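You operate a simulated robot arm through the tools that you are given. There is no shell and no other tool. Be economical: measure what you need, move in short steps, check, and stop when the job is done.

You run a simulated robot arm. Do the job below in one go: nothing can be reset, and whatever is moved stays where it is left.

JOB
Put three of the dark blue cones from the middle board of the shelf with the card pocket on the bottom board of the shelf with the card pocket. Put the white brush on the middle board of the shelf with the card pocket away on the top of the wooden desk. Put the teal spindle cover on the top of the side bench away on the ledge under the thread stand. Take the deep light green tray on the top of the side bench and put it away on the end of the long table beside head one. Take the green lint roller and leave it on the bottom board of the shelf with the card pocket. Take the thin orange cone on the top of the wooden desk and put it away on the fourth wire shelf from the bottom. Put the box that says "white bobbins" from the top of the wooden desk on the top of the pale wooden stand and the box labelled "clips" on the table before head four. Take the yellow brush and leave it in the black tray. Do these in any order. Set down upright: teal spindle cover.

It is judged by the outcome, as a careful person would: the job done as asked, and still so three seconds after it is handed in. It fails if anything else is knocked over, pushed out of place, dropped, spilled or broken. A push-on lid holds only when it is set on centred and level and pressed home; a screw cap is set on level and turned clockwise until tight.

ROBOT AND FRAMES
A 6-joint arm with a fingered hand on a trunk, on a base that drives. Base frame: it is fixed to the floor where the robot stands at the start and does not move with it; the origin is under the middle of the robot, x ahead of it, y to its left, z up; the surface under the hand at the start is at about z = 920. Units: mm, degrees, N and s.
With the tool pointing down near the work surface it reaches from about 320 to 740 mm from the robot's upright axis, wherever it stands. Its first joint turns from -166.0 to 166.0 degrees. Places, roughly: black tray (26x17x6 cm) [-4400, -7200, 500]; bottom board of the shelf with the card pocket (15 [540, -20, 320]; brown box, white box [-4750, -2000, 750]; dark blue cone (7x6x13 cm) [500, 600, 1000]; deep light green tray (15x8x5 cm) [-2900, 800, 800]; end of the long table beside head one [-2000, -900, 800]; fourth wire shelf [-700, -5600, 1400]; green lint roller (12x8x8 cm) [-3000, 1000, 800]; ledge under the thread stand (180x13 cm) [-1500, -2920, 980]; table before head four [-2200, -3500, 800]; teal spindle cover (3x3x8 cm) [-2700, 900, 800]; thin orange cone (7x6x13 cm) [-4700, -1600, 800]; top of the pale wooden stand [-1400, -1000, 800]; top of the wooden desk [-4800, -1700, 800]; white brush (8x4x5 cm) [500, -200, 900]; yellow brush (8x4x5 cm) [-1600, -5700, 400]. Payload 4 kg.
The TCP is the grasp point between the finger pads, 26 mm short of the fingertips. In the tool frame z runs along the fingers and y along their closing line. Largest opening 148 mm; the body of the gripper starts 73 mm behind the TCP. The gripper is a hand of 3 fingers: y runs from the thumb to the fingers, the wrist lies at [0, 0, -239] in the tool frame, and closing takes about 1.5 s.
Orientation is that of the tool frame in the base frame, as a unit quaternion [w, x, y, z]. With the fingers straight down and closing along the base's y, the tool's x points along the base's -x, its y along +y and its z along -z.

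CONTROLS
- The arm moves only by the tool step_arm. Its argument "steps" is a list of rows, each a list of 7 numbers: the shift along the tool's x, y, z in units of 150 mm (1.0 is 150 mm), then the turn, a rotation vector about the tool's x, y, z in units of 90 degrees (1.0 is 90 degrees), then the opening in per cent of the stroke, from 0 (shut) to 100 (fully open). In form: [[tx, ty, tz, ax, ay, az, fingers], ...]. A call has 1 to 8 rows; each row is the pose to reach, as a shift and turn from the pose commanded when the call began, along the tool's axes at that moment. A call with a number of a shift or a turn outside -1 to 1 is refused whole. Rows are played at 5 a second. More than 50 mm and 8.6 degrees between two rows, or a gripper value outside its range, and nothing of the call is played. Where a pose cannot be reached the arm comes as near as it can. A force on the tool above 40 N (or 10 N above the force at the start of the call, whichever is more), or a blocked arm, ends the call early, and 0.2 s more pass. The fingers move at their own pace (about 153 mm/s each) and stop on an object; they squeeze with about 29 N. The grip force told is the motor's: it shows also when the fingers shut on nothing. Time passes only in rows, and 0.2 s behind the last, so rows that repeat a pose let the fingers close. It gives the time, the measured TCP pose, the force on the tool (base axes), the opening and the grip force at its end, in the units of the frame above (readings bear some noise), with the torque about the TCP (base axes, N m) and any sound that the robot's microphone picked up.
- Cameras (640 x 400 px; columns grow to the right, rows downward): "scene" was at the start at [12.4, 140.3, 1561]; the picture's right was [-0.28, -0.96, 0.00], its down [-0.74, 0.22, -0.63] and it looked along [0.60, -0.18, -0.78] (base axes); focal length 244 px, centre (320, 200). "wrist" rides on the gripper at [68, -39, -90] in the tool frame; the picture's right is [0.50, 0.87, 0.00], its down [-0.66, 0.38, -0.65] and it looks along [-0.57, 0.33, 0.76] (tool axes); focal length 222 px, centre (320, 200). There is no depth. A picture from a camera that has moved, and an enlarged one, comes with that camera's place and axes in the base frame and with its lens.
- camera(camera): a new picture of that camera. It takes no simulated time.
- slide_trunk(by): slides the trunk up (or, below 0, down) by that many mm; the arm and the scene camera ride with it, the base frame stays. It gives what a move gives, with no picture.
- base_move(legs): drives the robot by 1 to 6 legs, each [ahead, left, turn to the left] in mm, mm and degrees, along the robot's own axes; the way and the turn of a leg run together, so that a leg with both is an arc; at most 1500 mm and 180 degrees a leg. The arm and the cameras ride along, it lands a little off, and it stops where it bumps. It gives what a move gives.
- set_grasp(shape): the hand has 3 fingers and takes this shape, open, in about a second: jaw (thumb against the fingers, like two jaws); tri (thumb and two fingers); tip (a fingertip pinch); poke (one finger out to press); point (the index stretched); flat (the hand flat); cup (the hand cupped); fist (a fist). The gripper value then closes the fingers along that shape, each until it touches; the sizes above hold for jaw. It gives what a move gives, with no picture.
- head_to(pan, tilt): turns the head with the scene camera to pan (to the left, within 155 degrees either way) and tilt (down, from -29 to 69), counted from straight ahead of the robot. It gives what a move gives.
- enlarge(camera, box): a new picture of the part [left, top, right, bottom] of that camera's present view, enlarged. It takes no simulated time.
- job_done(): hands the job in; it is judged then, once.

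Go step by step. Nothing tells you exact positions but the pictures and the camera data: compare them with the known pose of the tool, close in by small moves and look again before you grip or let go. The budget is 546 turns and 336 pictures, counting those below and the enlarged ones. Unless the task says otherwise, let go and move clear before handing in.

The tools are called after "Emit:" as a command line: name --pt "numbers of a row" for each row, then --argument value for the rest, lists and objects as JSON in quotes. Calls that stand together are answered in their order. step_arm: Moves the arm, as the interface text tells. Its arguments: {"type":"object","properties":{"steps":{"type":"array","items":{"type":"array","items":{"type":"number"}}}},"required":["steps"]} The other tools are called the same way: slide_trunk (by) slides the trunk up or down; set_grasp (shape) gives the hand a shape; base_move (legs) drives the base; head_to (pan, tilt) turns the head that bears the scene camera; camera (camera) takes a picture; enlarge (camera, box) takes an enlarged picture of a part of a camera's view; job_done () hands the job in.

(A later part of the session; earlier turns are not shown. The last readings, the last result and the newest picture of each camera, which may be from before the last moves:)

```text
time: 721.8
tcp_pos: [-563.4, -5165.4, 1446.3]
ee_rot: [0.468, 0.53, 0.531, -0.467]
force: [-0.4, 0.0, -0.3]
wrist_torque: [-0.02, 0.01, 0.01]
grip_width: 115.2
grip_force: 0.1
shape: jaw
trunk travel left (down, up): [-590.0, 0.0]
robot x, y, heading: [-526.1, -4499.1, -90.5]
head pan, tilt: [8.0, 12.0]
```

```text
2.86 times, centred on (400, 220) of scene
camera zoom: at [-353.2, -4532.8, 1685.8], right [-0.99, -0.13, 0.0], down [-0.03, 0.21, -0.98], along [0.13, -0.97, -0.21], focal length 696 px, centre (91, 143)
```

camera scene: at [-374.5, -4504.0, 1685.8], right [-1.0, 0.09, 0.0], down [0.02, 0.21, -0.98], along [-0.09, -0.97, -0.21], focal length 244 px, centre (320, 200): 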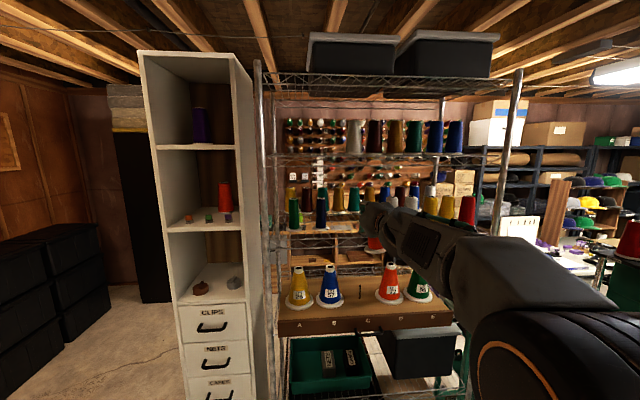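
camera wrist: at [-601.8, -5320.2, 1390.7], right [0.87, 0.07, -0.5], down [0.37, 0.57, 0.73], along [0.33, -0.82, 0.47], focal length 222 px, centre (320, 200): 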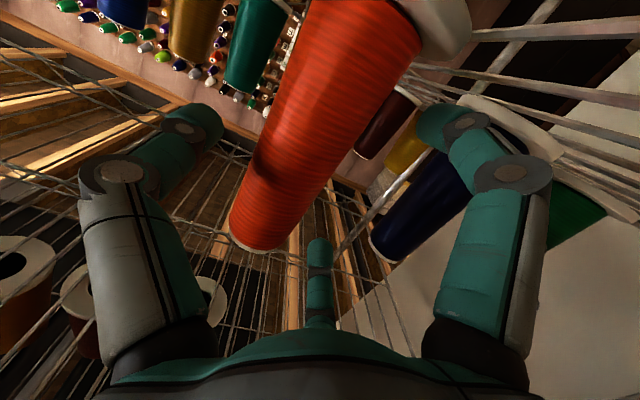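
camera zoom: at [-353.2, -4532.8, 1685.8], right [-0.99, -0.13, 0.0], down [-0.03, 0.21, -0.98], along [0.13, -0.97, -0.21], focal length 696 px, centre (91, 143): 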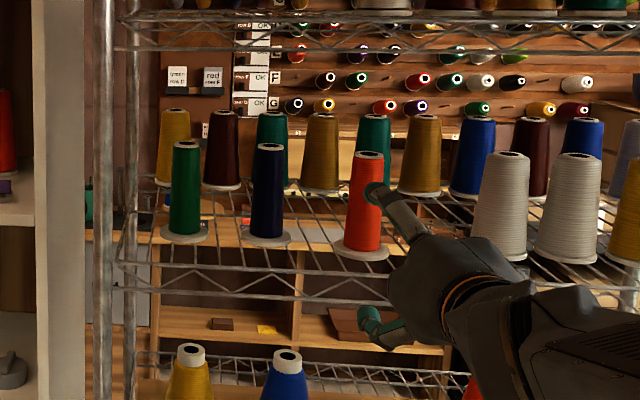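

The orange cone stands on the fourth shelf. Now the yellow brush: I inspect the teal cabinet area from here.

Emit:
head_to --pan -45 --tilt 30

Emit:
camera --camera "scene"

Emit:
enlarge --camera "scene" --box '[120, 60, 400, 280]'

```text
time: 723.0
tcp_pos: [-564.8, -5166.2, 1447.2]
ee_rot: [0.468, 0.531, 0.531, -0.467]
force: [-0.1, -0.1, -0.1]
wrist_torque: [-0.01, 0.03, 0.0]
grip_width: 115.1
grip_force: 0.1
shape: jaw
trunk travel left (down, up): [-590.0, 0.0]
robot x, y, heading: [-524.0, -4498.6, -90.2]
head pan, tilt: [-45.0, 30.0]
```

```text
96 pictures are left
camera scene: at [-430.0, -4505.0, 1656.7], right [-0.7, 0.71, 0.0], down [0.35, 0.35, -0.87], along [-0.61, -0.61, -0.5], focal length 244 px, centre (320, 200)
```

scene: 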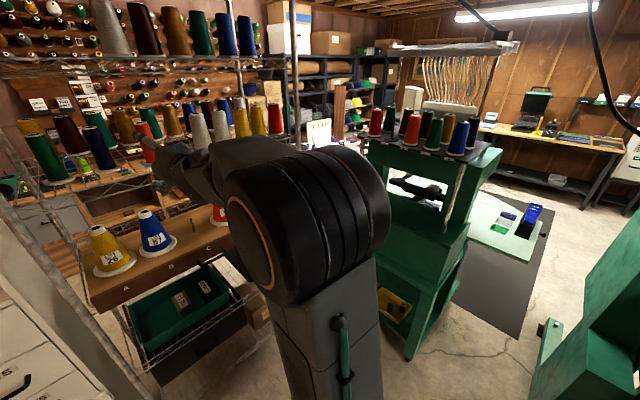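

```text
1.82 times, centred on (260, 170) of scene
camera zoom: at [-430.0, -4505.0, 1656.7], right [-0.7, 0.71, 0.0], down [0.35, 0.35, -0.87], along [-0.61, -0.61, -0.5], focal length 443 px, centre (429, 254)
```

zoom: 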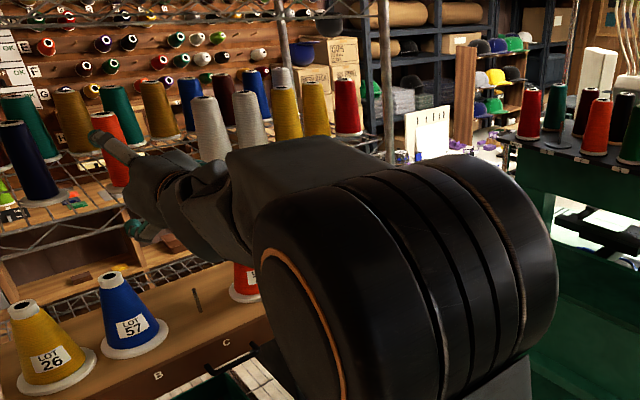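

I fold the arm to a travel pose: lower it, then pitch back to vertical.

Emit:
step_arm --pt "0.3 0 0 0 0 0 75" --pt "0.6 0 0 0 0 0 75" --pt "0.9 0 0 0 0 0 75"

Emit:
step_arm --pt "0.3 0 0 0 0 0 75" --pt "0.6 0 0 0 0 0 75" --pt "0.9 0 0 0 0 0 75"

Emit:
step_arm --pt "0.3 0 0 0 0 0 75" --pt "0.6 0 0 0 0 0 75" --pt "0.9 0 0 0 0 0 75"

Emit:
step_arm --pt "0 0 0 0 0.09 0 75" --pt "0 0 0 0 0.18 0 75" --pt "0 0 0 0 0.27 0 75" --pt "0 0 0 0 0.36 0 75" --pt "0 0 0 0 0.45 0 75" --pt "0 0 0 0 0.54 0 75" --pt "0 0 0 0 0.63 0 75" --pt "0 0 0 0 0.72 0 75"

Emit:
step_arm --pt "0 0 0 0 0.09 0 75" --pt "0 0 0 0 0.18 0 75" --pt "0 0 0 0 0.2 0 75"

```text
time: 723.8
tcp_pos: [-565.2, -5149.7, 1310.1]
ee_rot: [0.468, 0.53, 0.531, -0.468]
force: [-0.1, -0.4, -0.3]
wrist_torque: [-0.01, -0.01, -0.01]
grip_width: 111.3
grip_force: 0.0
shape: jaw
trunk travel left (down, up): [-590.0, 0.0]
robot x, y, heading: [-522.6, -4502.6, -90.2]
head pan, tilt: [-45.0, 30.0]
```

```text
time: 724.6
tcp_pos: [-564.1, -5132.7, 1178.0]
ee_rot: [0.469, 0.529, 0.531, -0.466]
force: [0.0, -0.4, -0.1]
wrist_torque: [0.01, 0.02, 0.0]
grip_width: 111.6
grip_force: 0.0
shape: jaw
trunk travel left (down, up): [-590.0, 0.0]
robot x, y, heading: [-524.0, -4498.6, -90.5]
head pan, tilt: [-45.0, 30.0]
```

```text
time: 725.4
tcp_pos: [-565.6, -5116.1, 1043.9]
ee_rot: [0.468, 0.53, 0.53, -0.467]
force: [0.3, -0.3, -0.1]
wrist_torque: [-0.02, 0.0, -0.02]
grip_width: 111.2
grip_force: 0.0
shape: jaw
trunk travel left (down, up): [-590.0, 0.0]
robot x, y, heading: [-526.2, -4501.0, -90.2]
head pan, tilt: [-45.0, 30.0]
```

```text
time: 727.2
tcp_pos: [-564.4, -5117.8, 1043.3]
ee_rot: [0.111, 0.698, 0.698, -0.11]
force: [-1.1, 0.5, 0.4]
wrist_torque: [-0.01, -0.03, 0.0]
grip_width: 111.3
grip_force: 0.1
shape: jaw
out of reach, approached as far as the arm can: row 7
trunk travel left (down, up): [-590.0, 0.0]
robot x, y, heading: [-529.3, -4497.7, -90.3]
head pan, tilt: [-45.0, 30.0]
```

```text
time: 728.0
tcp_pos: [-565.0, -5116.5, 1044.1]
ee_rot: [0.001, 0.707, 0.707, 0.001]
force: [0.8, 0.2, 0.6]
wrist_torque: [-0.02, 0.01, 0.02]
grip_width: 111.2
grip_force: 0.0
shape: jaw
trunk travel left (down, up): [-590.0, 0.0]
robot x, y, heading: [-523.3, -4501.2, -90.4]
head pan, tilt: [-45.0, 30.0]
```

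Emit:
base_move --legs '[[200, -420, 0]]'

Emit:
head_to --pan -30 --tilt 35

Emit:
camera --camera "scene"

Emit:
head_to --pan 5 --tilt 45

Emit:
camera --camera "scene"

```text
time: 730.9
tcp_pos: [-982.0, -5307.6, 1048.0]
ee_rot: [0.001, 0.708, 0.706, 0.003]
force: [1.1, 18.7, 17.9]
wrist_torque: [-0.08, -0.7, 0.65]
grip_width: 97.4
grip_force: 0.1
shape: jaw
trunk travel left (down, up): [-590.0, 0.0]
robot x, y, heading: [-949.1, -4695.6, -90.2]
head pan, tilt: [-45.0, 30.0]
stopped in leg 1: the force on the tool passed its limit at 41 N (the readings are from after the stop); the commanded pose is now the measured one
```

```text
time: 731.6
tcp_pos: [-983.3, -5308.2, 1047.4]
ee_rot: [0.002, 0.707, 0.707, 0.0]
force: [3.8, 20.6, 21.3]
wrist_torque: [-0.11, -0.8, 0.8]
grip_width: 97.3
grip_force: 0.0
shape: jaw
trunk travel left (down, up): [-590.0, 0.0]
robot x, y, heading: [-946.6, -4694.1, -90.3]
head pan, tilt: [-30.0, 35.0]
```

```text
94 pictures are left
camera scene: at [-830.1, -4708.4, 1649.0], right [-0.86, 0.5, 0.0], down [0.29, 0.49, -0.82], along [-0.41, -0.71, -0.57], focal length 244 px, centre (320, 200)
```

scene: 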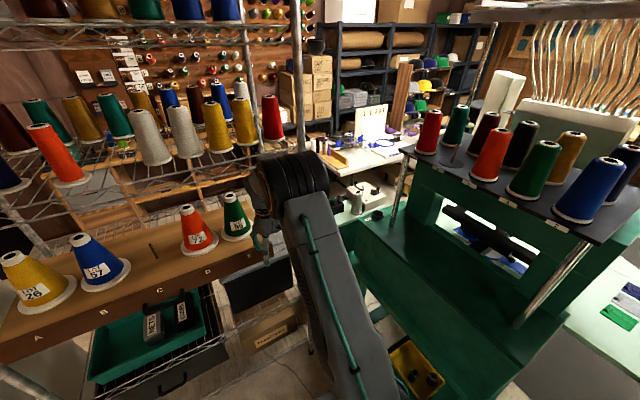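

```text
time: 732.6
tcp_pos: [-983.5, -5308.5, 1047.9]
ee_rot: [0.002, 0.708, 0.706, 0.001]
force: [1.9, 21.4, 21.5]
wrist_torque: [-0.16, -0.79, 0.76]
grip_width: 97.5
grip_force: 0.1
shape: jaw
trunk travel left (down, up): [-590.0, 0.0]
robot x, y, heading: [-949.3, -4695.7, -90.3]
head pan, tilt: [5.0, 45.0]
```

```text
93 pictures are left
camera scene: at [-779.0, -4713.5, 1634.1], right [-1.0, -0.08, 0.0], down [-0.06, 0.7, -0.71], along [0.06, -0.71, -0.7], focal length 244 px, centre (320, 200)
```

scene: 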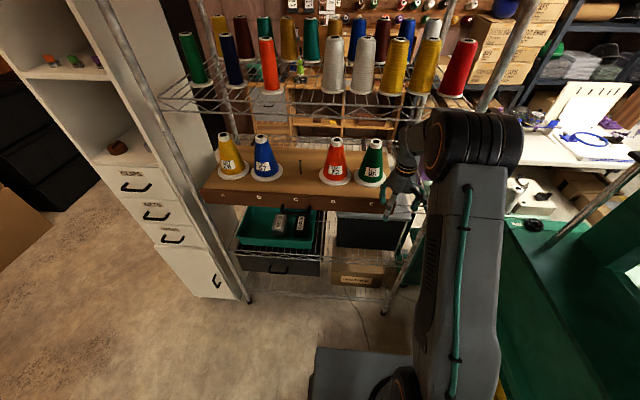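

The hand touched the drawer unit's front; I back straight away and check everything is still standing.

Emit:
base_move --legs '[[-250, 0, 0]]'

Emit:
camera --camera "scene"

Emit:
enlarge --camera "scene" --box '[180, 20, 500, 240]'

```text
time: 734.5
tcp_pos: [-982.1, -5061.3, 1046.8]
ee_rot: [0.0, 0.706, 0.708, 0.001]
force: [0.0, 0.8, -1.0]
wrist_torque: [-0.03, 0.02, -0.01]
grip_width: 111.2
grip_force: 0.1
shape: jaw
trunk travel left (down, up): [-590.0, 0.0]
robot x, y, heading: [-947.9, -4450.7, -90.3]
head pan, tilt: [5.0, 45.0]
```

```text
92 pictures are left
camera scene: at [-778.2, -4468.6, 1634.1], right [-1.0, -0.08, 0.0], down [-0.06, 0.7, -0.71], along [0.06, -0.7, -0.71], focal length 244 px, centre (320, 200)
```

scene: 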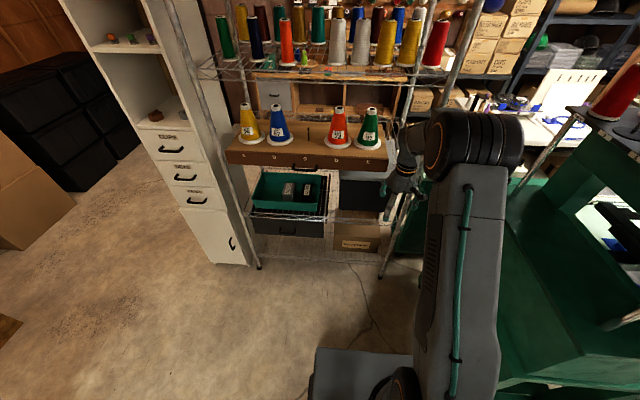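

```text
1.82 times, centred on (340, 130) of scene
camera zoom: at [-778.2, -4468.6, 1634.1], right [-1.0, -0.08, 0.0], down [-0.06, 0.7, -0.71], along [0.06, -0.7, -0.71], focal length 443 px, centre (284, 327)
```

zoom: 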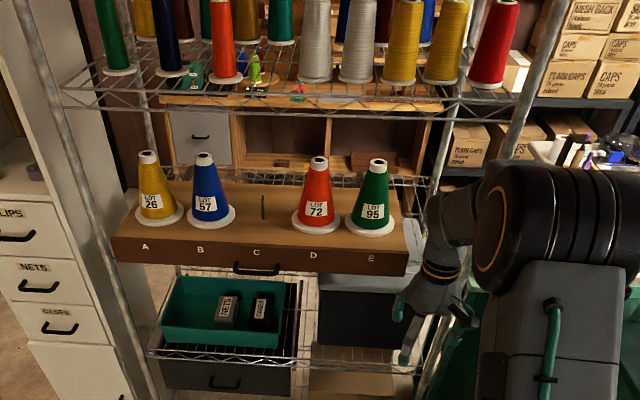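

All standing and in place. I turn so the arm is out of the line of sight and look south-west for the brush.

Emit:
base_move --legs '[[0, 0, 90], [0, -150, 0]]'

Emit:
head_to --pan -120 --tilt 35

Emit:
camera --camera "scene"

Emit:
enlarge --camera "scene" --box '[240, 100, 440, 300]'

```text
time: 739.7
tcp_pos: [-331.4, -4629.1, 1046.5]
ee_rot: [-0.001, -0.004, 1.0, 0.002]
force: [0.7, 0.0, -0.1]
wrist_torque: [0.0, -0.03, 0.01]
grip_width: 111.1
grip_force: 0.1
shape: jaw
trunk travel left (down, up): [-590.0, 0.0]
robot x, y, heading: [-943.0, -4597.7, 0.4]
head pan, tilt: [5.0, 45.0]
```

```text
time: 741.7
tcp_pos: [-330.0, -4628.6, 1045.6]
ee_rot: [-0.001, -0.004, 1.0, 0.001]
force: [-0.9, 0.1, -0.6]
wrist_torque: [-0.02, 0.01, 0.03]
grip_width: 111.3
grip_force: 0.1
shape: jaw
trunk travel left (down, up): [-590.0, 0.0]
robot x, y, heading: [-945.4, -4598.0, 0.5]
head pan, tilt: [-120.0, 35.0]
```

```text
90 pictures are left
camera scene: at [-1050.1, -4513.0, 1648.9], right [-0.87, 0.5, 0.0], down [0.28, 0.5, -0.82], along [-0.41, -0.71, -0.57], focal length 244 px, centre (320, 200)
```

scene: 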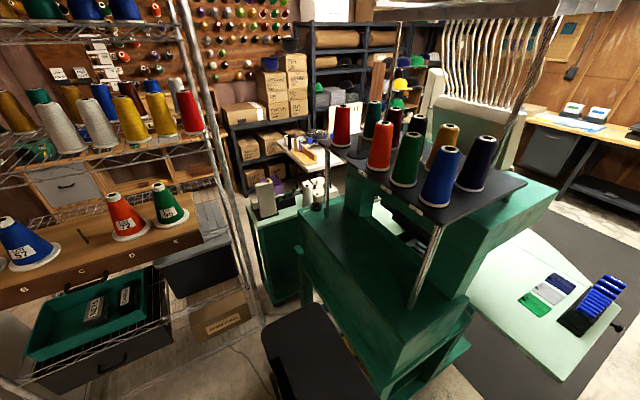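

```text
2.00 times, centred on (340, 200) of scene
camera zoom: at [-1050.1, -4513.0, 1648.9], right [-0.87, 0.5, 0.0], down [0.28, 0.5, -0.82], along [-0.41, -0.71, -0.57], focal length 487 px, centre (280, 200)
```

zoom: 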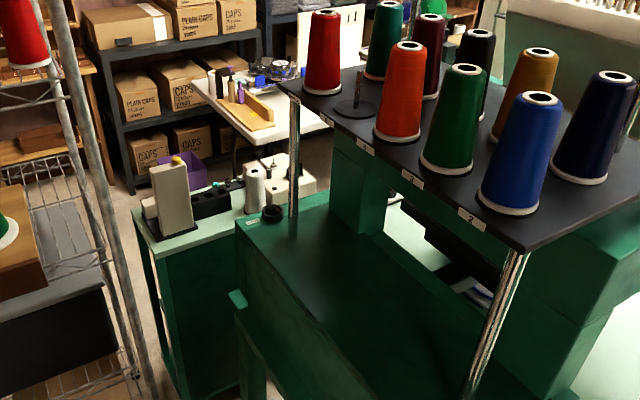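

The brush must be inside the teal cabinet, open on its far (south-west) side. I drive round to the west side to look.

Emit:
base_move --legs '[[0, 0, 89.6], [0, -450, 0], [1500, 0, 0], [1500, 0, 0], [1500, 0, 0], [220, 0, 0]]'

Emit:
base_move --legs '[[0, 0, 90], [1350, 0, 0], [1250, 0, 0], [0, 1400, 0], [0, 1400, 0], [0, 1400, 0]]'

Emit:
base_move --legs '[[0, 1150, 0], [0, 0, -90]]'

Emit:
head_to --pan -95 --tilt 30

Emit:
camera --camera "scene"

```text
time: 770.7
tcp_pos: [-520.3, 756.7, 1045.3]
ee_rot: [0.001, 0.71, -0.704, 0.0]
force: [1.0, 0.0, 0.1]
wrist_torque: [-0.03, -0.02, 0.0]
grip_width: 111.0
grip_force: 0.1
shape: jaw
trunk travel left (down, up): [-590.0, 0.0]
robot x, y, heading: [-549.9, 142.2, 90.3]
head pan, tilt: [-120.0, 35.0]
```

```text
time: 807.0
tcp_pos: [-3722.1, -4080.0, 1047.5]
ee_rot: [0.002, 1.0, 0.006, 0.0]
force: [-0.4, -0.7, 1.2]
wrist_torque: [-0.01, 0.0, 0.01]
grip_width: 110.9
grip_force: 0.1
shape: jaw
trunk travel left (down, up): [-590.0, 0.0]
robot x, y, heading: [-3107.9, -4109.6, -179.5]
head pan, tilt: [-120.0, 35.0]
```

```text
time: 816.8
tcp_pos: [-3068.0, -4666.6, 1047.3]
ee_rot: [-0.001, -0.706, 0.709, 0.0]
force: [-0.4, 0.4, 1.2]
wrist_torque: [0.01, 0.03, 0.03]
grip_width: 111.2
grip_force: 0.0
shape: jaw
trunk travel left (down, up): [-590.0, 0.0]
robot x, y, heading: [-3101.1, -5282.3, 89.5]
head pan, tilt: [-120.0, 35.0]
```

```text
time: 817.7
tcp_pos: [-3067.9, -4662.8, 1044.5]
ee_rot: [-0.002, -0.705, 0.709, -0.001]
force: [0.6, -0.2, 0.0]
wrist_torque: [-0.01, 0.0, 0.03]
grip_width: 111.2
grip_force: 0.0
shape: jaw
trunk travel left (down, up): [-590.0, 0.0]
robot x, y, heading: [-3101.5, -5276.2, 89.5]
head pan, tilt: [-95.0, 30.0]
```

```text
88 pictures are left
camera scene: at [-3175.1, -5354.6, 1657.3], right [-0.1, -1.0, -0.01], down [-0.5, 0.05, -0.87], along [0.86, -0.08, -0.5], focal length 244 px, centre (320, 200)
```

scene: 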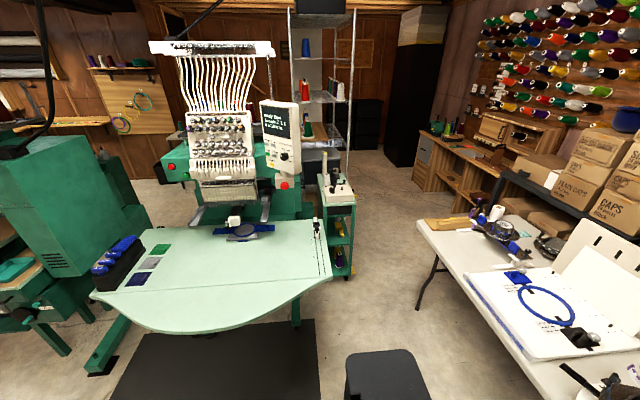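

The cabinet's open shelves face west and there's a corridor. I zoom in.

Emit:
enlarge --camera "scene" --box '[290, 150, 400, 300]'

```text
2.67 times, centred on (345, 225) of scene
camera zoom: at [-3175.1, -5354.6, 1657.3], right [-0.1, -1.0, -0.01], down [-0.5, 0.05, -0.87], along [0.86, -0.08, -0.5], focal length 650 px, centre (253, 133)
```

zoom: 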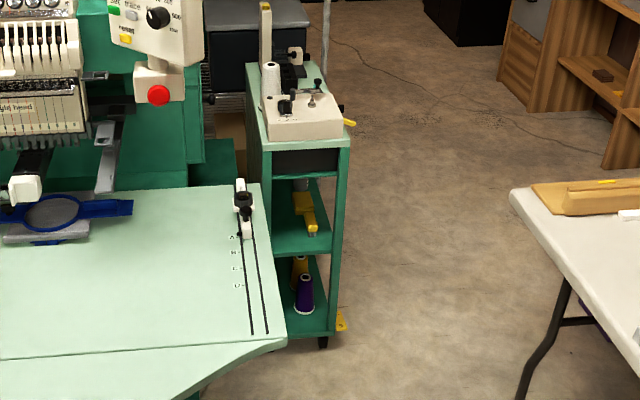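

I see the yellow brush on the cabinet's middle shelf. I move in front of the opening and lower the trunk for a look.

Emit:
base_move --legs '[[-420, 0, 0], [0, 0, -89.5], [420, 0, 0]]'

Emit:
slide_trunk --by -400

Emit:
head_to --pan 0 --tilt 28

Emit:
camera --camera "scene"

Emit:
camera --camera "wrist"

```text
time: 826.2
tcp_pos: [-2066.1, -5722.1, 1043.7]
ee_rot: [-0.003, -0.005, 1.0, 0.0]
force: [1.5, -0.2, 0.3]
wrist_torque: [0.03, 0.0, -0.02]
grip_width: 110.9
grip_force: 0.0
shape: jaw
trunk travel left (down, up): [-590.0, 0.0]
robot x, y, heading: [-2685.7, -5696.3, 0.6]
head pan, tilt: [-95.0, 30.0]
```

```text
time: 830.1
tcp_pos: [-2064.2, -5722.3, 643.5]
ee_rot: [-0.003, -0.005, 1.0, 0.0]
force: [0.7, 0.6, -0.5]
wrist_torque: [-0.04, -0.02, -0.01]
grip_width: 111.1
grip_force: 0.0
shape: jaw
trunk travel left (down, up): [-190.0, 400.0]
robot x, y, heading: [-2680.3, -5695.5, 0.3]
head pan, tilt: [-95.0, 30.0]
```

```text
time: 831.8
tcp_pos: [-2065.9, -5721.7, 644.1]
ee_rot: [-0.003, -0.005, 1.0, -0.001]
force: [0.2, -0.1, -0.6]
wrist_torque: [-0.02, -0.02, 0.0]
grip_width: 111.1
grip_force: 0.0
shape: jaw
trunk travel left (down, up): [-190.0, 400.0]
robot x, y, heading: [-2683.2, -5697.0, 0.3]
head pan, tilt: [0.0, 28.0]
```

```text
86 pictures are left
camera scene: at [-2653.1, -5533.9, 1259.8], right [0.0, -1.0, 0.0], down [-0.47, 0.0, -0.88], along [0.88, 0.0, -0.47], focal length 244 px, centre (320, 200)
```

scene: 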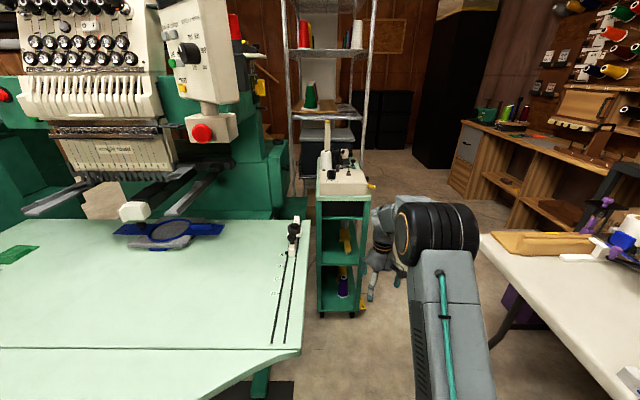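

```text
85 pictures are left
camera wrist: at [-2131.4, -5763.0, 734.2], right [-0.51, 0.86, 0.0], down [0.66, 0.39, 0.65], along [0.56, 0.33, -0.76], focal length 222 px, centre (320, 200)
```

wrist: 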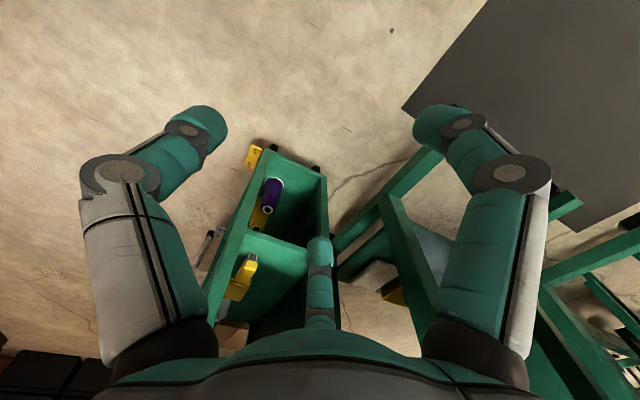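

Emit:
enlarge --camera "scene" --box '[300, 170, 390, 320]'

Emit:
enlarge --camera "wrist" --box '[190, 130, 350, 330]'

```text
2.67 times, centred on (345, 245) of scene
camera zoom: at [-2653.1, -5533.9, 1259.8], right [0.0, -1.0, 0.0], down [-0.47, 0.0, -0.88], along [0.88, 0.0, -0.47], focal length 650 px, centre (253, 80)
```

zoom: 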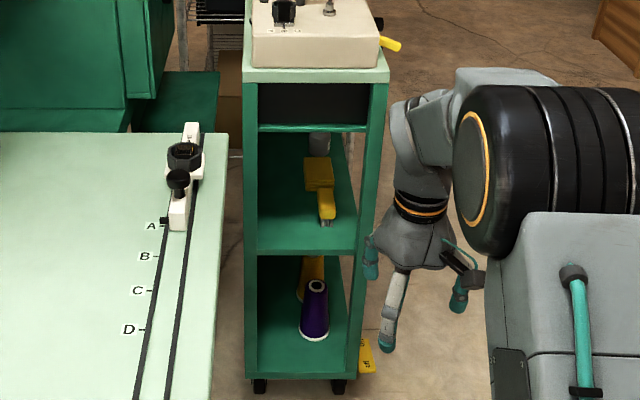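

```text
2.00 times, centred on (270, 230) of wrist
camera zoom: at [-2131.4, -5763.0, 734.2], right [-0.51, 0.86, 0.0], down [0.66, 0.39, 0.65], along [0.56, 0.33, -0.76], focal length 444 px, centre (420, 140)
```

zoom: 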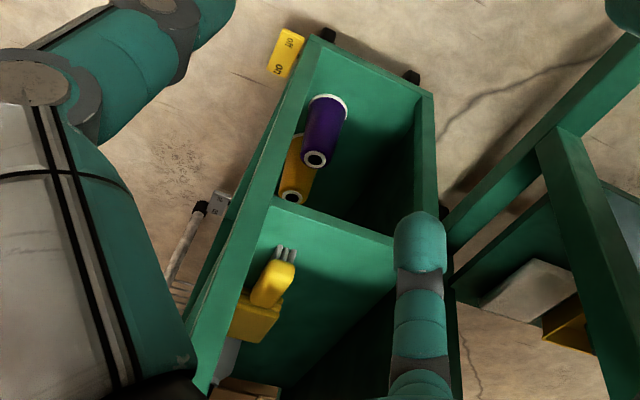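

The brush lies along x at ≈(-1678, -5671), z≈437–487, in the cart's shelf (opening 170 × 255 mm). I turn the hand 30° and pitch it nearly horizontal.

Emit:
step_arm --pt "0 0 0 0 0 0.09 60" --pt "0 0 0 0 0 0.18 60" --pt "0 0 0 0 0 0.27 60" --pt "0 0 0 0 0 0.333 60"

Emit:
step_arm --pt "0 0 0 -0.046 -0.08 0 60" --pt "0 0 0 -0.092 -0.16 0 60" --pt "0 0 0 -0.138 -0.24 0 60" --pt "0 0 0 -0.184 -0.32 0 60" --pt "0 0 0 -0.23 -0.4 0 60" --pt "0 0 0 -0.276 -0.48 0 60" --pt "0 0 0 -0.322 -0.56 0 60" --pt "0 0 0 -0.368 -0.64 0 60"

Emit:
step_arm --pt "0 0 0 -0.046 -0.08 0 60"

Emit:
camera --camera "wrist"

```text
time: 832.8
tcp_pos: [-2065.6, -5721.7, 643.9]
ee_rot: [-0.003, 0.254, 0.967, -0.001]
force: [-0.8, 0.8, -0.4]
wrist_torque: [0.01, -0.02, 0.02]
grip_width: 89.5
grip_force: 0.1
shape: jaw
trunk travel left (down, up): [-190.0, 400.0]
robot x, y, heading: [-2682.8, -5693.7, 0.0]
head pan, tilt: [0.0, 28.0]
```

```text
time: 834.6
tcp_pos: [-2063.9, -5722.7, 643.3]
ee_rot: [0.526, 0.214, 0.811, 0.143]
force: [-0.3, -0.1, 0.9]
wrist_torque: [0.01, 0.01, 0.0]
grip_width: 89.1
grip_force: 0.2
shape: jaw
out of reach, approached as far as the arm can: row 5
trunk travel left (down, up): [-190.0, 400.0]
robot x, y, heading: [-2683.0, -5697.4, 0.5]
head pan, tilt: [0.0, 28.0]
```

```text
time: 835.0
tcp_pos: [-2065.3, -5723.4, 643.6]
ee_rot: [0.583, 0.203, 0.77, 0.159]
force: [0.1, -0.7, 0.9]
wrist_torque: [0.01, 0.01, -0.01]
grip_width: 89.3
grip_force: 0.1
shape: jaw
trunk travel left (down, up): [-190.0, 400.0]
robot x, y, heading: [-2684.2, -5697.7, 0.4]
head pan, tilt: [0.0, 28.0]
```

```text
82 pictures are left
camera wrist: at [-2172.7, -5724.5, 592.6], right [-0.01, 1.0, 0.0], down [-0.43, 0.0, 0.9], along [0.9, 0.01, 0.43], focal length 222 px, centre (320, 200)
```

wrist: 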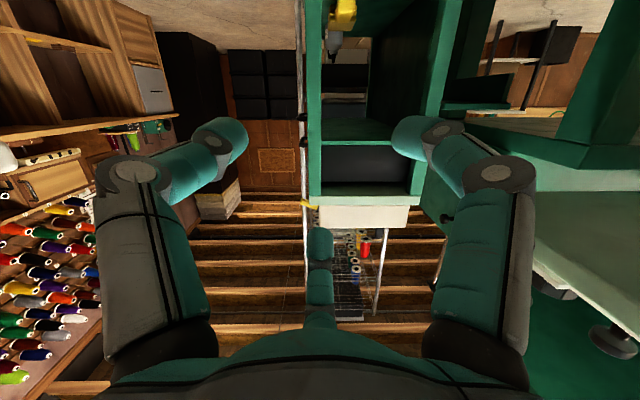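

Emit:
slide_trunk --by -160

Emit:
base_move --legs '[[60, 50, -0.4]]'

Emit:
camera --camera "wrist"

Emit:
enlarge --camera "wrist" --box '[260, 80, 440, 230]'

```text
time: 836.8
tcp_pos: [-2063.7, -5722.0, 483.3]
ee_rot: [0.583, 0.202, 0.77, 0.159]
force: [0.3, -0.5, 0.2]
wrist_torque: [-0.03, -0.02, 0.01]
grip_width: 88.9
grip_force: 0.0
shape: jaw
trunk travel left (down, up): [-30.0, 560.0]
robot x, y, heading: [-2683.0, -5696.3, 0.3]
head pan, tilt: [0.0, 28.0]
```

```text
time: 837.9
tcp_pos: [-2005.0, -5676.2, 482.6]
ee_rot: [0.584, 0.205, 0.77, 0.157]
force: [-0.9, -0.1, -0.4]
wrist_torque: [0.0, 0.0, 0.01]
grip_width: 89.2
grip_force: 0.1
shape: jaw
trunk travel left (down, up): [-30.0, 560.0]
robot x, y, heading: [-2617.1, -5646.4, -0.1]
head pan, tilt: [0.0, 28.0]
```

```text
81 pictures are left
camera wrist: at [-2112.7, -5677.8, 432.7], right [0.0, 1.0, 0.0], down [-0.43, 0.0, 0.9], along [0.9, 0.0, 0.43], focal length 222 px, centre (320, 200)
```

wrist: 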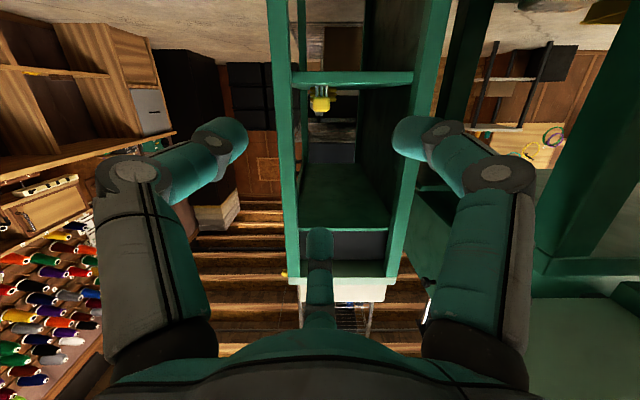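

```text
2.67 times, centred on (350, 155) of wrist
camera zoom: at [-2112.7, -5677.8, 432.7], right [0.0, 1.0, 0.0], down [-0.43, 0.0, 0.9], along [0.9, 0.0, 0.43], focal length 592 px, centre (240, 320)
```

zoom: 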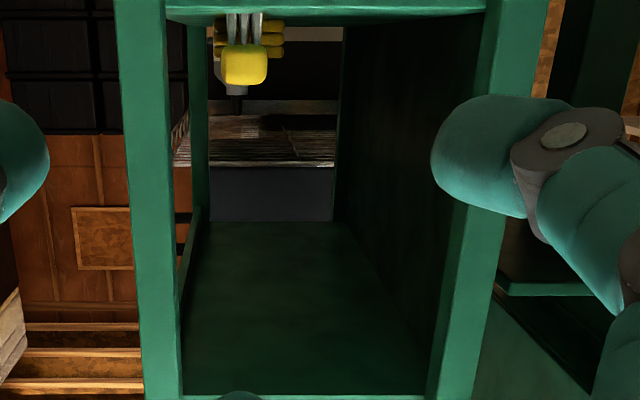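

The cart's shelf is at ~421; the brush body is centred at y≈-5675. I lower slightly, narrow the hand, and approach.

Emit:
slide_trunk --by -20

Emit:
base_move --legs '[[55, 0, 0]]'

Emit:
step_arm --pt "-0.071 0.04 0.289 0 0 0 40" --pt "-0.141 0.079 0.579 0 0 0 40" --pt "-0.212 0.119 0.868 0 0 0 40"

Emit:
camera --camera "wrist"

Emit:
camera --camera "scene"

```text
time: 838.5
tcp_pos: [-2004.7, -5676.9, 463.4]
ee_rot: [0.584, 0.205, 0.77, 0.156]
force: [0.2, 1.0, -1.3]
wrist_torque: [0.01, -0.03, 0.02]
grip_width: 89.1
grip_force: 0.1
shape: jaw
trunk travel left (down, up): [-10.0, 580.0]
robot x, y, heading: [-2620.7, -5643.4, -0.2]
head pan, tilt: [0.0, 28.0]
```

```text
time: 839.5
tcp_pos: [-1950.5, -5675.3, 463.1]
ee_rot: [0.584, 0.205, 0.77, 0.157]
force: [0.4, 0.1, -0.1]
wrist_torque: [0.01, 0.0, -0.01]
grip_width: 89.0
grip_force: 0.1
shape: jaw
trunk travel left (down, up): [-10.0, 580.0]
robot x, y, heading: [-2570.6, -5644.8, -0.0]
head pan, tilt: [0.0, 28.0]
```

```text
time: 840.3
tcp_pos: [-1813.9, -5677.2, 463.1]
ee_rot: [0.584, 0.205, 0.77, 0.156]
force: [-0.3, -0.1, 0.5]
wrist_torque: [-0.01, 0.0, -0.02]
grip_width: 59.6
grip_force: 0.1
shape: jaw
trunk travel left (down, up): [-10.0, 580.0]
robot x, y, heading: [-2568.9, -5641.7, -0.1]
head pan, tilt: [0.0, 28.0]
```

```text
79 pictures are left
camera wrist: at [-1922.2, -5677.9, 412.9], right [0.0, 1.0, 0.0], down [-0.43, 0.0, 0.9], along [0.9, 0.0, 0.43], focal length 222 px, centre (320, 200)
```

wrist: 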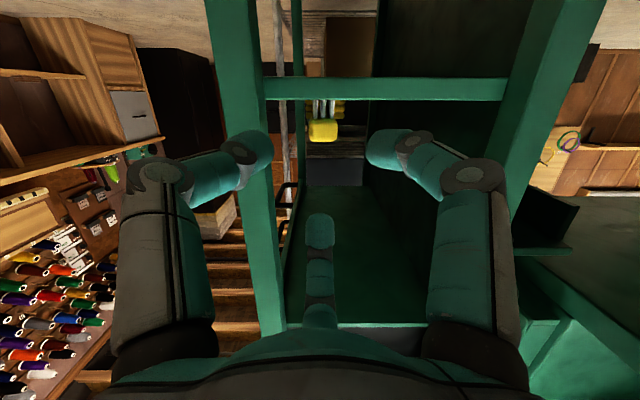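

```text
78 pictures are left
camera scene: at [-2537.3, -5483.9, 1079.9], right [0.0, -1.0, 0.0], down [-0.47, 0.0, -0.88], along [0.88, 0.0, -0.47], focal length 244 px, centre (320, 200)
```

scene: 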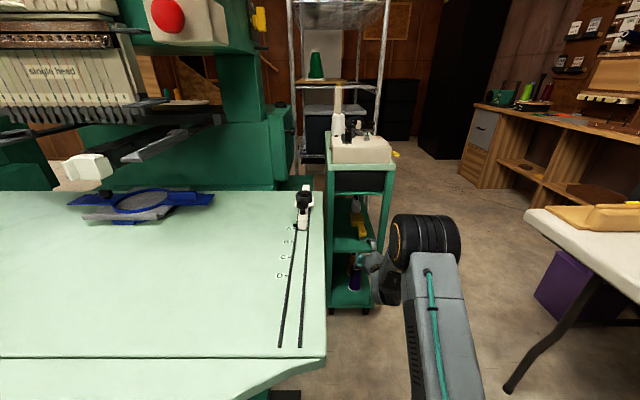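

The front-right post would catch the fingers on a straight approach, so I'll come in from the left with the hand yawed 35° to the right.

Emit:
step_arm --pt "0.05 -0.03 -0.2 0 0 0 40" --pt "0.11 -0.06 -0.45 0 0 0 40"

Emit:
step_arm --pt "0 0 0 0.065 -0.037 0.021 40" --pt "0 0 0 0.13 -0.075 0.042 40" --pt "0 0 0 0.195 -0.112 0.063 40" --pt "0 0 0 0.26 -0.15 0.084 40" --pt "0 0 0 0.325 -0.187 0.105 40"

Emit:
camera --camera "wrist"

Emit:
camera --camera "scene"

```text
time: 840.9
tcp_pos: [-1884.7, -5676.4, 463.3]
ee_rot: [0.584, 0.206, 0.77, 0.156]
force: [-0.1, -0.8, -0.1]
wrist_torque: [0.0, 0.03, 0.0]
grip_width: 59.5
grip_force: 0.0
shape: jaw
trunk travel left (down, up): [-10.0, 580.0]
robot x, y, heading: [-2565.7, -5644.2, 0.2]
head pan, tilt: [0.0, 28.0]
```

```text
time: 842.1
tcp_pos: [-1885.6, -5676.7, 463.9]
ee_rot: [0.604, 0.428, 0.672, -0.027]
force: [-0.1, -0.9, 0.9]
wrist_torque: [0.0, -0.02, -0.02]
grip_width: 59.2
grip_force: 0.1
shape: jaw
trunk travel left (down, up): [-10.0, 580.0]
robot x, y, heading: [-2569.3, -5646.4, -0.0]
head pan, tilt: [0.0, 28.0]
```

```text
77 pictures are left
camera wrist: at [-1973.5, -5616.0, 412.7], right [0.57, 0.82, 0.0], down [-0.35, 0.25, 0.9], along [0.74, -0.52, 0.43], focal length 222 px, centre (320, 200)
```

wrist: 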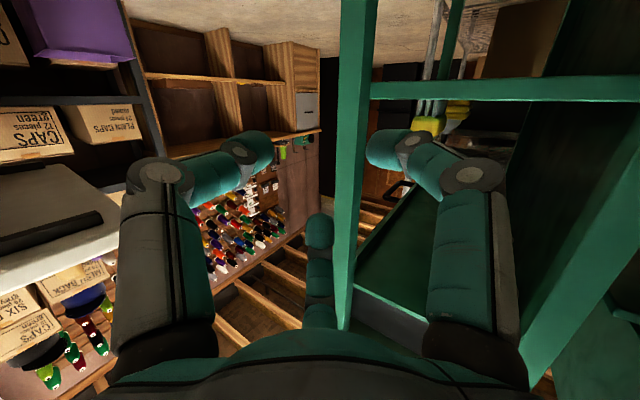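

```text
76 pictures are left
camera scene: at [-2537.2, -5484.0, 1079.9], right [0.0, -1.0, 0.0], down [-0.47, 0.0, -0.88], along [0.88, 0.0, -0.47], focal length 244 px, centre (320, 200)
```

scene: 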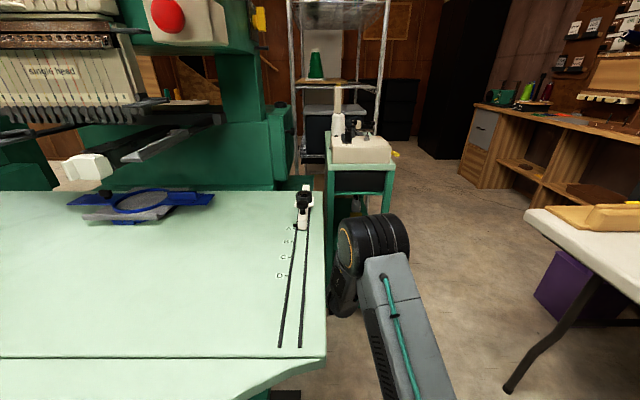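

The elbow is close to the mint table edge; I shift the base right 130 mm and bring the hand back left.

Emit:
base_move --legs '[[0, -130, 0]]'

Emit:
step_arm --pt "0.128 0.204 -0.032 0 0 0 40" --pt "0.257 0.409 -0.064 0 0 0 40" --pt "0.385 0.613 -0.096 0 0 0 40"

Emit:
camera --camera "scene"

```text
time: 843.4
tcp_pos: [-1884.5, -5807.3, 461.7]
ee_rot: [0.604, 0.427, 0.672, -0.027]
force: [-0.1, 0.3, 0.8]
wrist_torque: [-0.03, -0.01, 0.03]
grip_width: 59.4
grip_force: 0.1
shape: jaw
trunk travel left (down, up): [-10.0, 580.0]
robot x, y, heading: [-2568.3, -5775.1, -0.2]
head pan, tilt: [0.0, 28.0]
```

```text
time: 844.2
tcp_pos: [-1833.9, -5707.8, 462.3]
ee_rot: [0.604, 0.427, 0.672, -0.027]
force: [-0.7, 0.0, 0.3]
wrist_torque: [0.0, -0.01, -0.04]
grip_width: 59.6
grip_force: 0.1
shape: jaw
trunk travel left (down, up): [-10.0, 580.0]
robot x, y, heading: [-2565.5, -5776.2, 0.0]
head pan, tilt: [0.0, 28.0]
```

```text
75 pictures are left
camera scene: at [-2537.4, -5613.5, 1079.9], right [0.0, -1.0, 0.0], down [-0.47, 0.0, -0.88], along [0.88, 0.0, -0.47], focal length 244 px, centre (320, 200)
```

scene: 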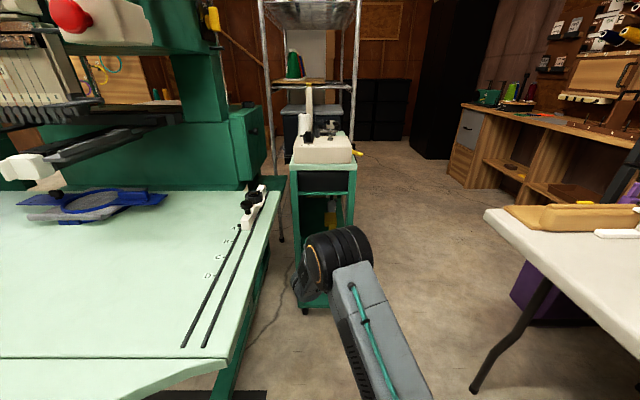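

Emit:
step_arm --pt "0.128 0.204 -0.032 0 0 0 40" --pt "0.257 0.409 -0.064 0 0 0 40" --pt "0.385 0.613 -0.096 0 0 0 40"

Emit:
camera --camera "wrist"

Emit:
camera --camera "scene"

```text
time: 845.0
tcp_pos: [-1784.6, -5610.6, 462.7]
ee_rot: [0.604, 0.427, 0.672, -0.027]
force: [-0.4, 0.2, 0.4]
wrist_torque: [0.01, 0.0, 0.0]
grip_width: 59.4
grip_force: 0.0
shape: jaw
trunk travel left (down, up): [-10.0, 580.0]
robot x, y, heading: [-2564.9, -5776.8, -0.1]
head pan, tilt: [0.0, 28.0]
```

```text
74 pictures are left
camera wrist: at [-1872.7, -5550.4, 412.6], right [0.57, 0.82, 0.0], down [-0.35, 0.25, 0.9], along [0.74, -0.52, 0.43], focal length 222 px, centre (320, 200)
```

wrist: 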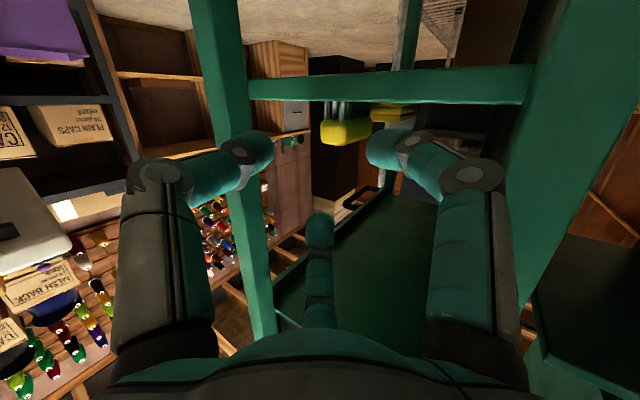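

```text
73 pictures are left
camera scene: at [-2537.5, -5613.5, 1079.9], right [0.0, -1.0, 0.0], down [-0.47, 0.0, -0.88], along [0.88, 0.0, -0.47], focal length 244 px, centre (320, 200)
```

scene: 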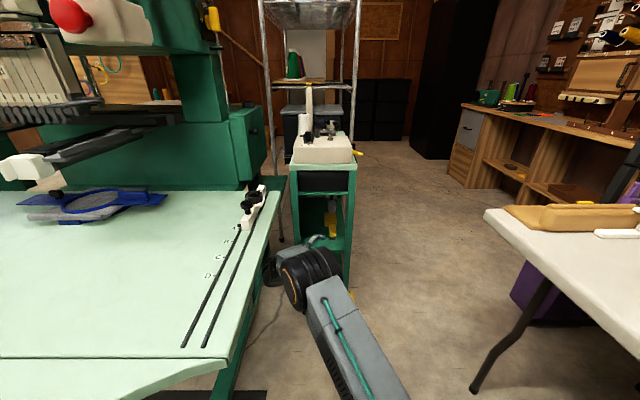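

The brush is ~27 mm deeper than thought, and the wrist camera would meet the shelf edge, so I pitch the hand to ~40° before going in.

Emit:
step_arm --pt "0 0 0 0.045 0.079 0 40" --pt "0 0 0 0.09 0.157 0 40" --pt "0 0 0 0.136 0.236 0 40"

Emit:
camera --camera "wrist"

```text
time: 845.8
tcp_pos: [-1785.1, -5610.7, 462.2]
ee_rot: [0.42, 0.487, 0.765, -0.018]
force: [-0.3, 0.1, 0.0]
wrist_torque: [-0.04, -0.03, 0.01]
grip_width: 59.5
grip_force: 0.1
shape: jaw
trunk travel left (down, up): [-10.0, 580.0]
robot x, y, heading: [-2565.2, -5775.7, -0.1]
head pan, tilt: [0.0, 28.0]
```

```text
72 pictures are left
camera wrist: at [-1882.5, -5544.0, 462.0], right [0.57, 0.82, 0.0], down [-0.01, 0.01, 1.0], along [0.82, -0.57, 0.01], focal length 222 px, centre (320, 200)
```

wrist: 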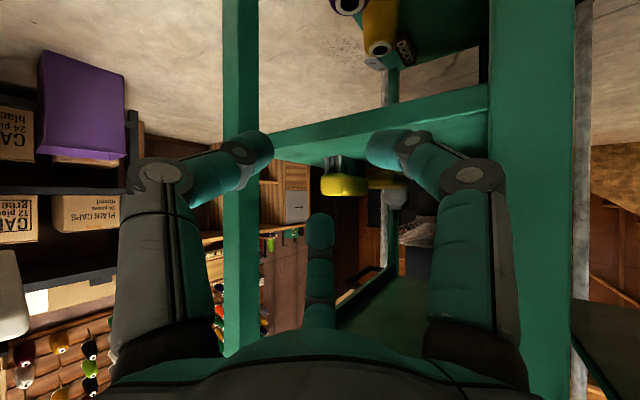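

Emit:
step_arm --pt "-0.139 0.122 0.193 0 0 0 55" --pt "-0.278 0.243 0.387 0 0 0 55"

Emit:
camera --camera "wrist"

```text
time: 846.4
tcp_pos: [-1713.4, -5646.0, 467.7]
ee_rot: [0.421, 0.486, 0.766, -0.018]
force: [0.8, 0.7, 0.5]
wrist_torque: [0.01, 0.03, -0.03]
grip_width: 80.8
grip_force: 0.1
shape: jaw
trunk travel left (down, up): [-10.0, 580.0]
robot x, y, heading: [-2566.5, -5775.6, -0.1]
head pan, tilt: [0.0, 28.0]
```

```text
71 pictures are left
camera wrist: at [-1812.2, -5579.9, 465.7], right [0.57, 0.82, 0.0], down [-0.01, 0.01, 1.0], along [0.82, -0.57, 0.01], focal length 222 px, centre (320, 200)
```

wrist: 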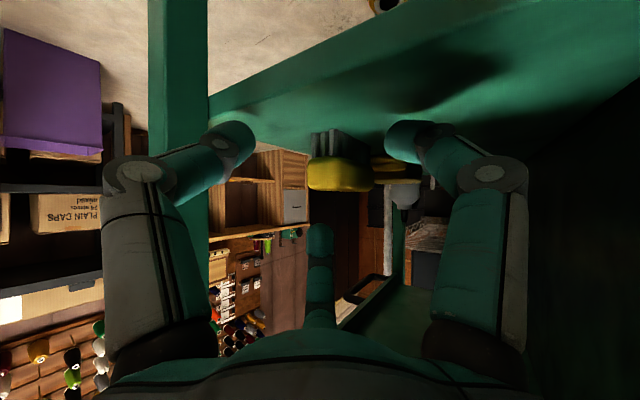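

Emit:
step_arm --pt "-0.07 0.061 0.097 0 0 0 55" --pt "-0.13 0.115 0.18 0 0 0 55"

Emit:
camera --camera "wrist"

```text
time: 847.0
tcp_pos: [-1689.1, -5661.1, 468.1]
ee_rot: [0.421, 0.486, 0.765, -0.019]
force: [-0.2, 0.8, -0.6]
wrist_torque: [-0.04, -0.01, 0.0]
grip_width: 80.8
grip_force: 0.1
shape: jaw
out of reach, approached as far as the arm can: row 2
trunk travel left (down, up): [-10.0, 580.0]
robot x, y, heading: [-2567.6, -5774.2, 0.1]
head pan, tilt: [0.0, 28.0]
```

```text
70 pictures are left
camera wrist: at [-1786.7, -5594.0, 467.5], right [0.57, 0.82, 0.0], down [-0.01, 0.01, 1.0], along [0.82, -0.57, 0.01], focal length 222 px, centre (320, 200)
```

wrist: 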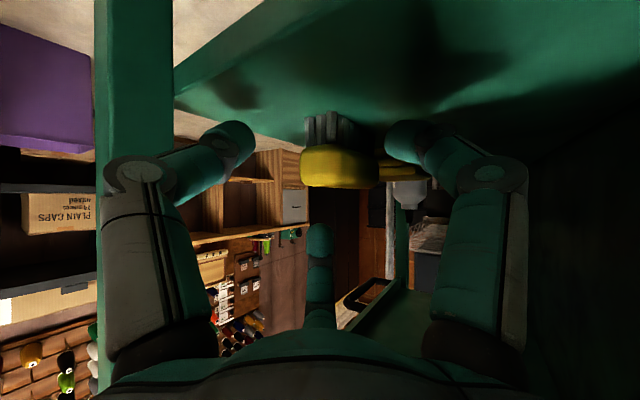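

Emit:
base_move --legs '[[20, -14, 0]]'

Emit:
camera --camera "wrist"

```text
time: 847.8
tcp_pos: [-1667.9, -5675.4, 468.9]
ee_rot: [0.421, 0.487, 0.765, -0.019]
force: [0.2, 0.5, 0.3]
wrist_torque: [-0.03, -0.02, 0.0]
grip_width: 80.9
grip_force: 0.1
shape: jaw
trunk travel left (down, up): [-10.0, 580.0]
robot x, y, heading: [-2551.8, -5787.3, -0.2]
head pan, tilt: [0.0, 28.0]
```

```text
69 pictures are left
camera wrist: at [-1766.5, -5608.0, 467.5], right [0.57, 0.82, 0.0], down [-0.01, 0.01, 1.0], along [0.82, -0.57, 0.01], focal length 222 px, centre (320, 200)
```

wrist: 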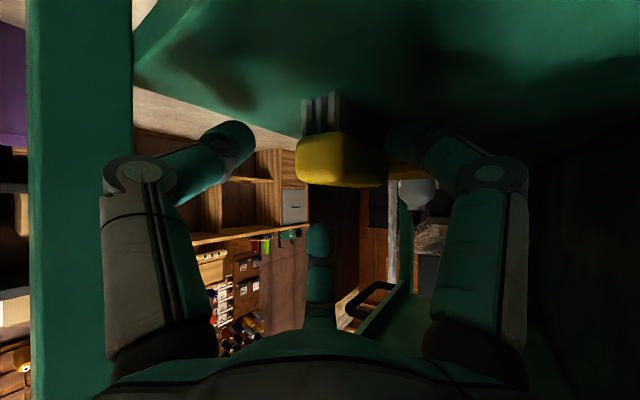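

Emit:
step_arm --pt "0 0 0 0 0 0 45" --pt "0 0 0 0 0 0 35" --pt "0 0 0 0 0 0 25" --pt "0 0 0 0 0 0 0" --pt "0 0 0 0 0 0 0" --pt "0 0 0 0 0 0 0"

Emit:
camera --camera "wrist"

```text
time: 849.2
tcp_pos: [-1668.9, -5673.7, 471.3]
ee_rot: [0.422, 0.487, 0.764, -0.018]
force: [1.8, 1.8, 14.6]
wrist_torque: [-0.21, -0.71, 0.19]
grip_width: 27.8
grip_force: 28.9
shape: jaw
trunk travel left (down, up): [-10.0, 580.0]
robot x, y, heading: [-2547.9, -5789.3, -0.1]
head pan, tilt: [0.0, 28.0]
```

```text
68 pictures are left
camera wrist: at [-1766.6, -5607.7, 470.0], right [0.57, 0.82, 0.0], down [-0.01, 0.01, 1.0], along [0.82, -0.57, 0.02], focal length 222 px, centre (320, 200)
```

wrist: 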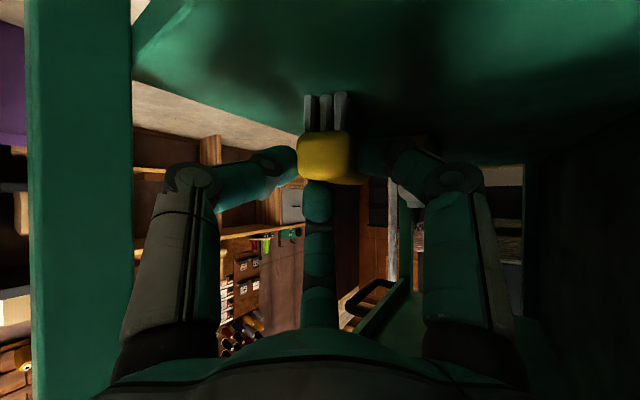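

Gripped on both sides and top. I lift slightly and check.

Emit:
slide_trunk --by 25

Emit:
camera --camera "wrist"

```text
time: 849.9
tcp_pos: [-1669.7, -5675.4, 493.0]
ee_rot: [0.42, 0.488, 0.765, -0.019]
force: [0.1, -0.5, -0.1]
wrist_torque: [-0.01, 0.0, -0.01]
grip_width: 16.8
grip_force: 28.5
shape: jaw
trunk travel left (down, up): [-35.0, 555.0]
robot x, y, heading: [-2548.7, -5789.6, -0.1]
head pan, tilt: [0.0, 28.0]
```

```text
67 pictures are left
camera wrist: at [-1766.7, -5608.2, 491.6], right [0.57, 0.82, 0.0], down [-0.01, 0.01, 1.0], along [0.82, -0.57, 0.01], focal length 222 px, centre (320, 200)
```

wrist: 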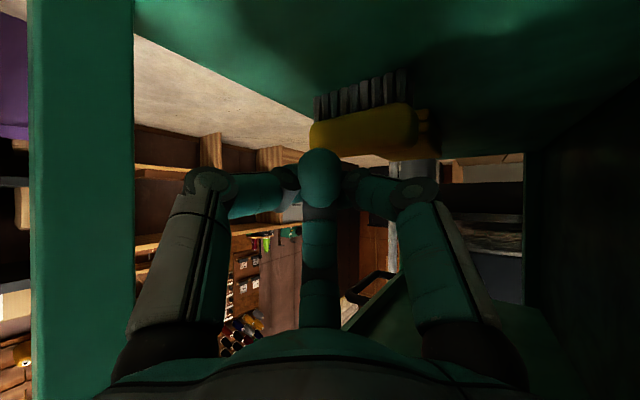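

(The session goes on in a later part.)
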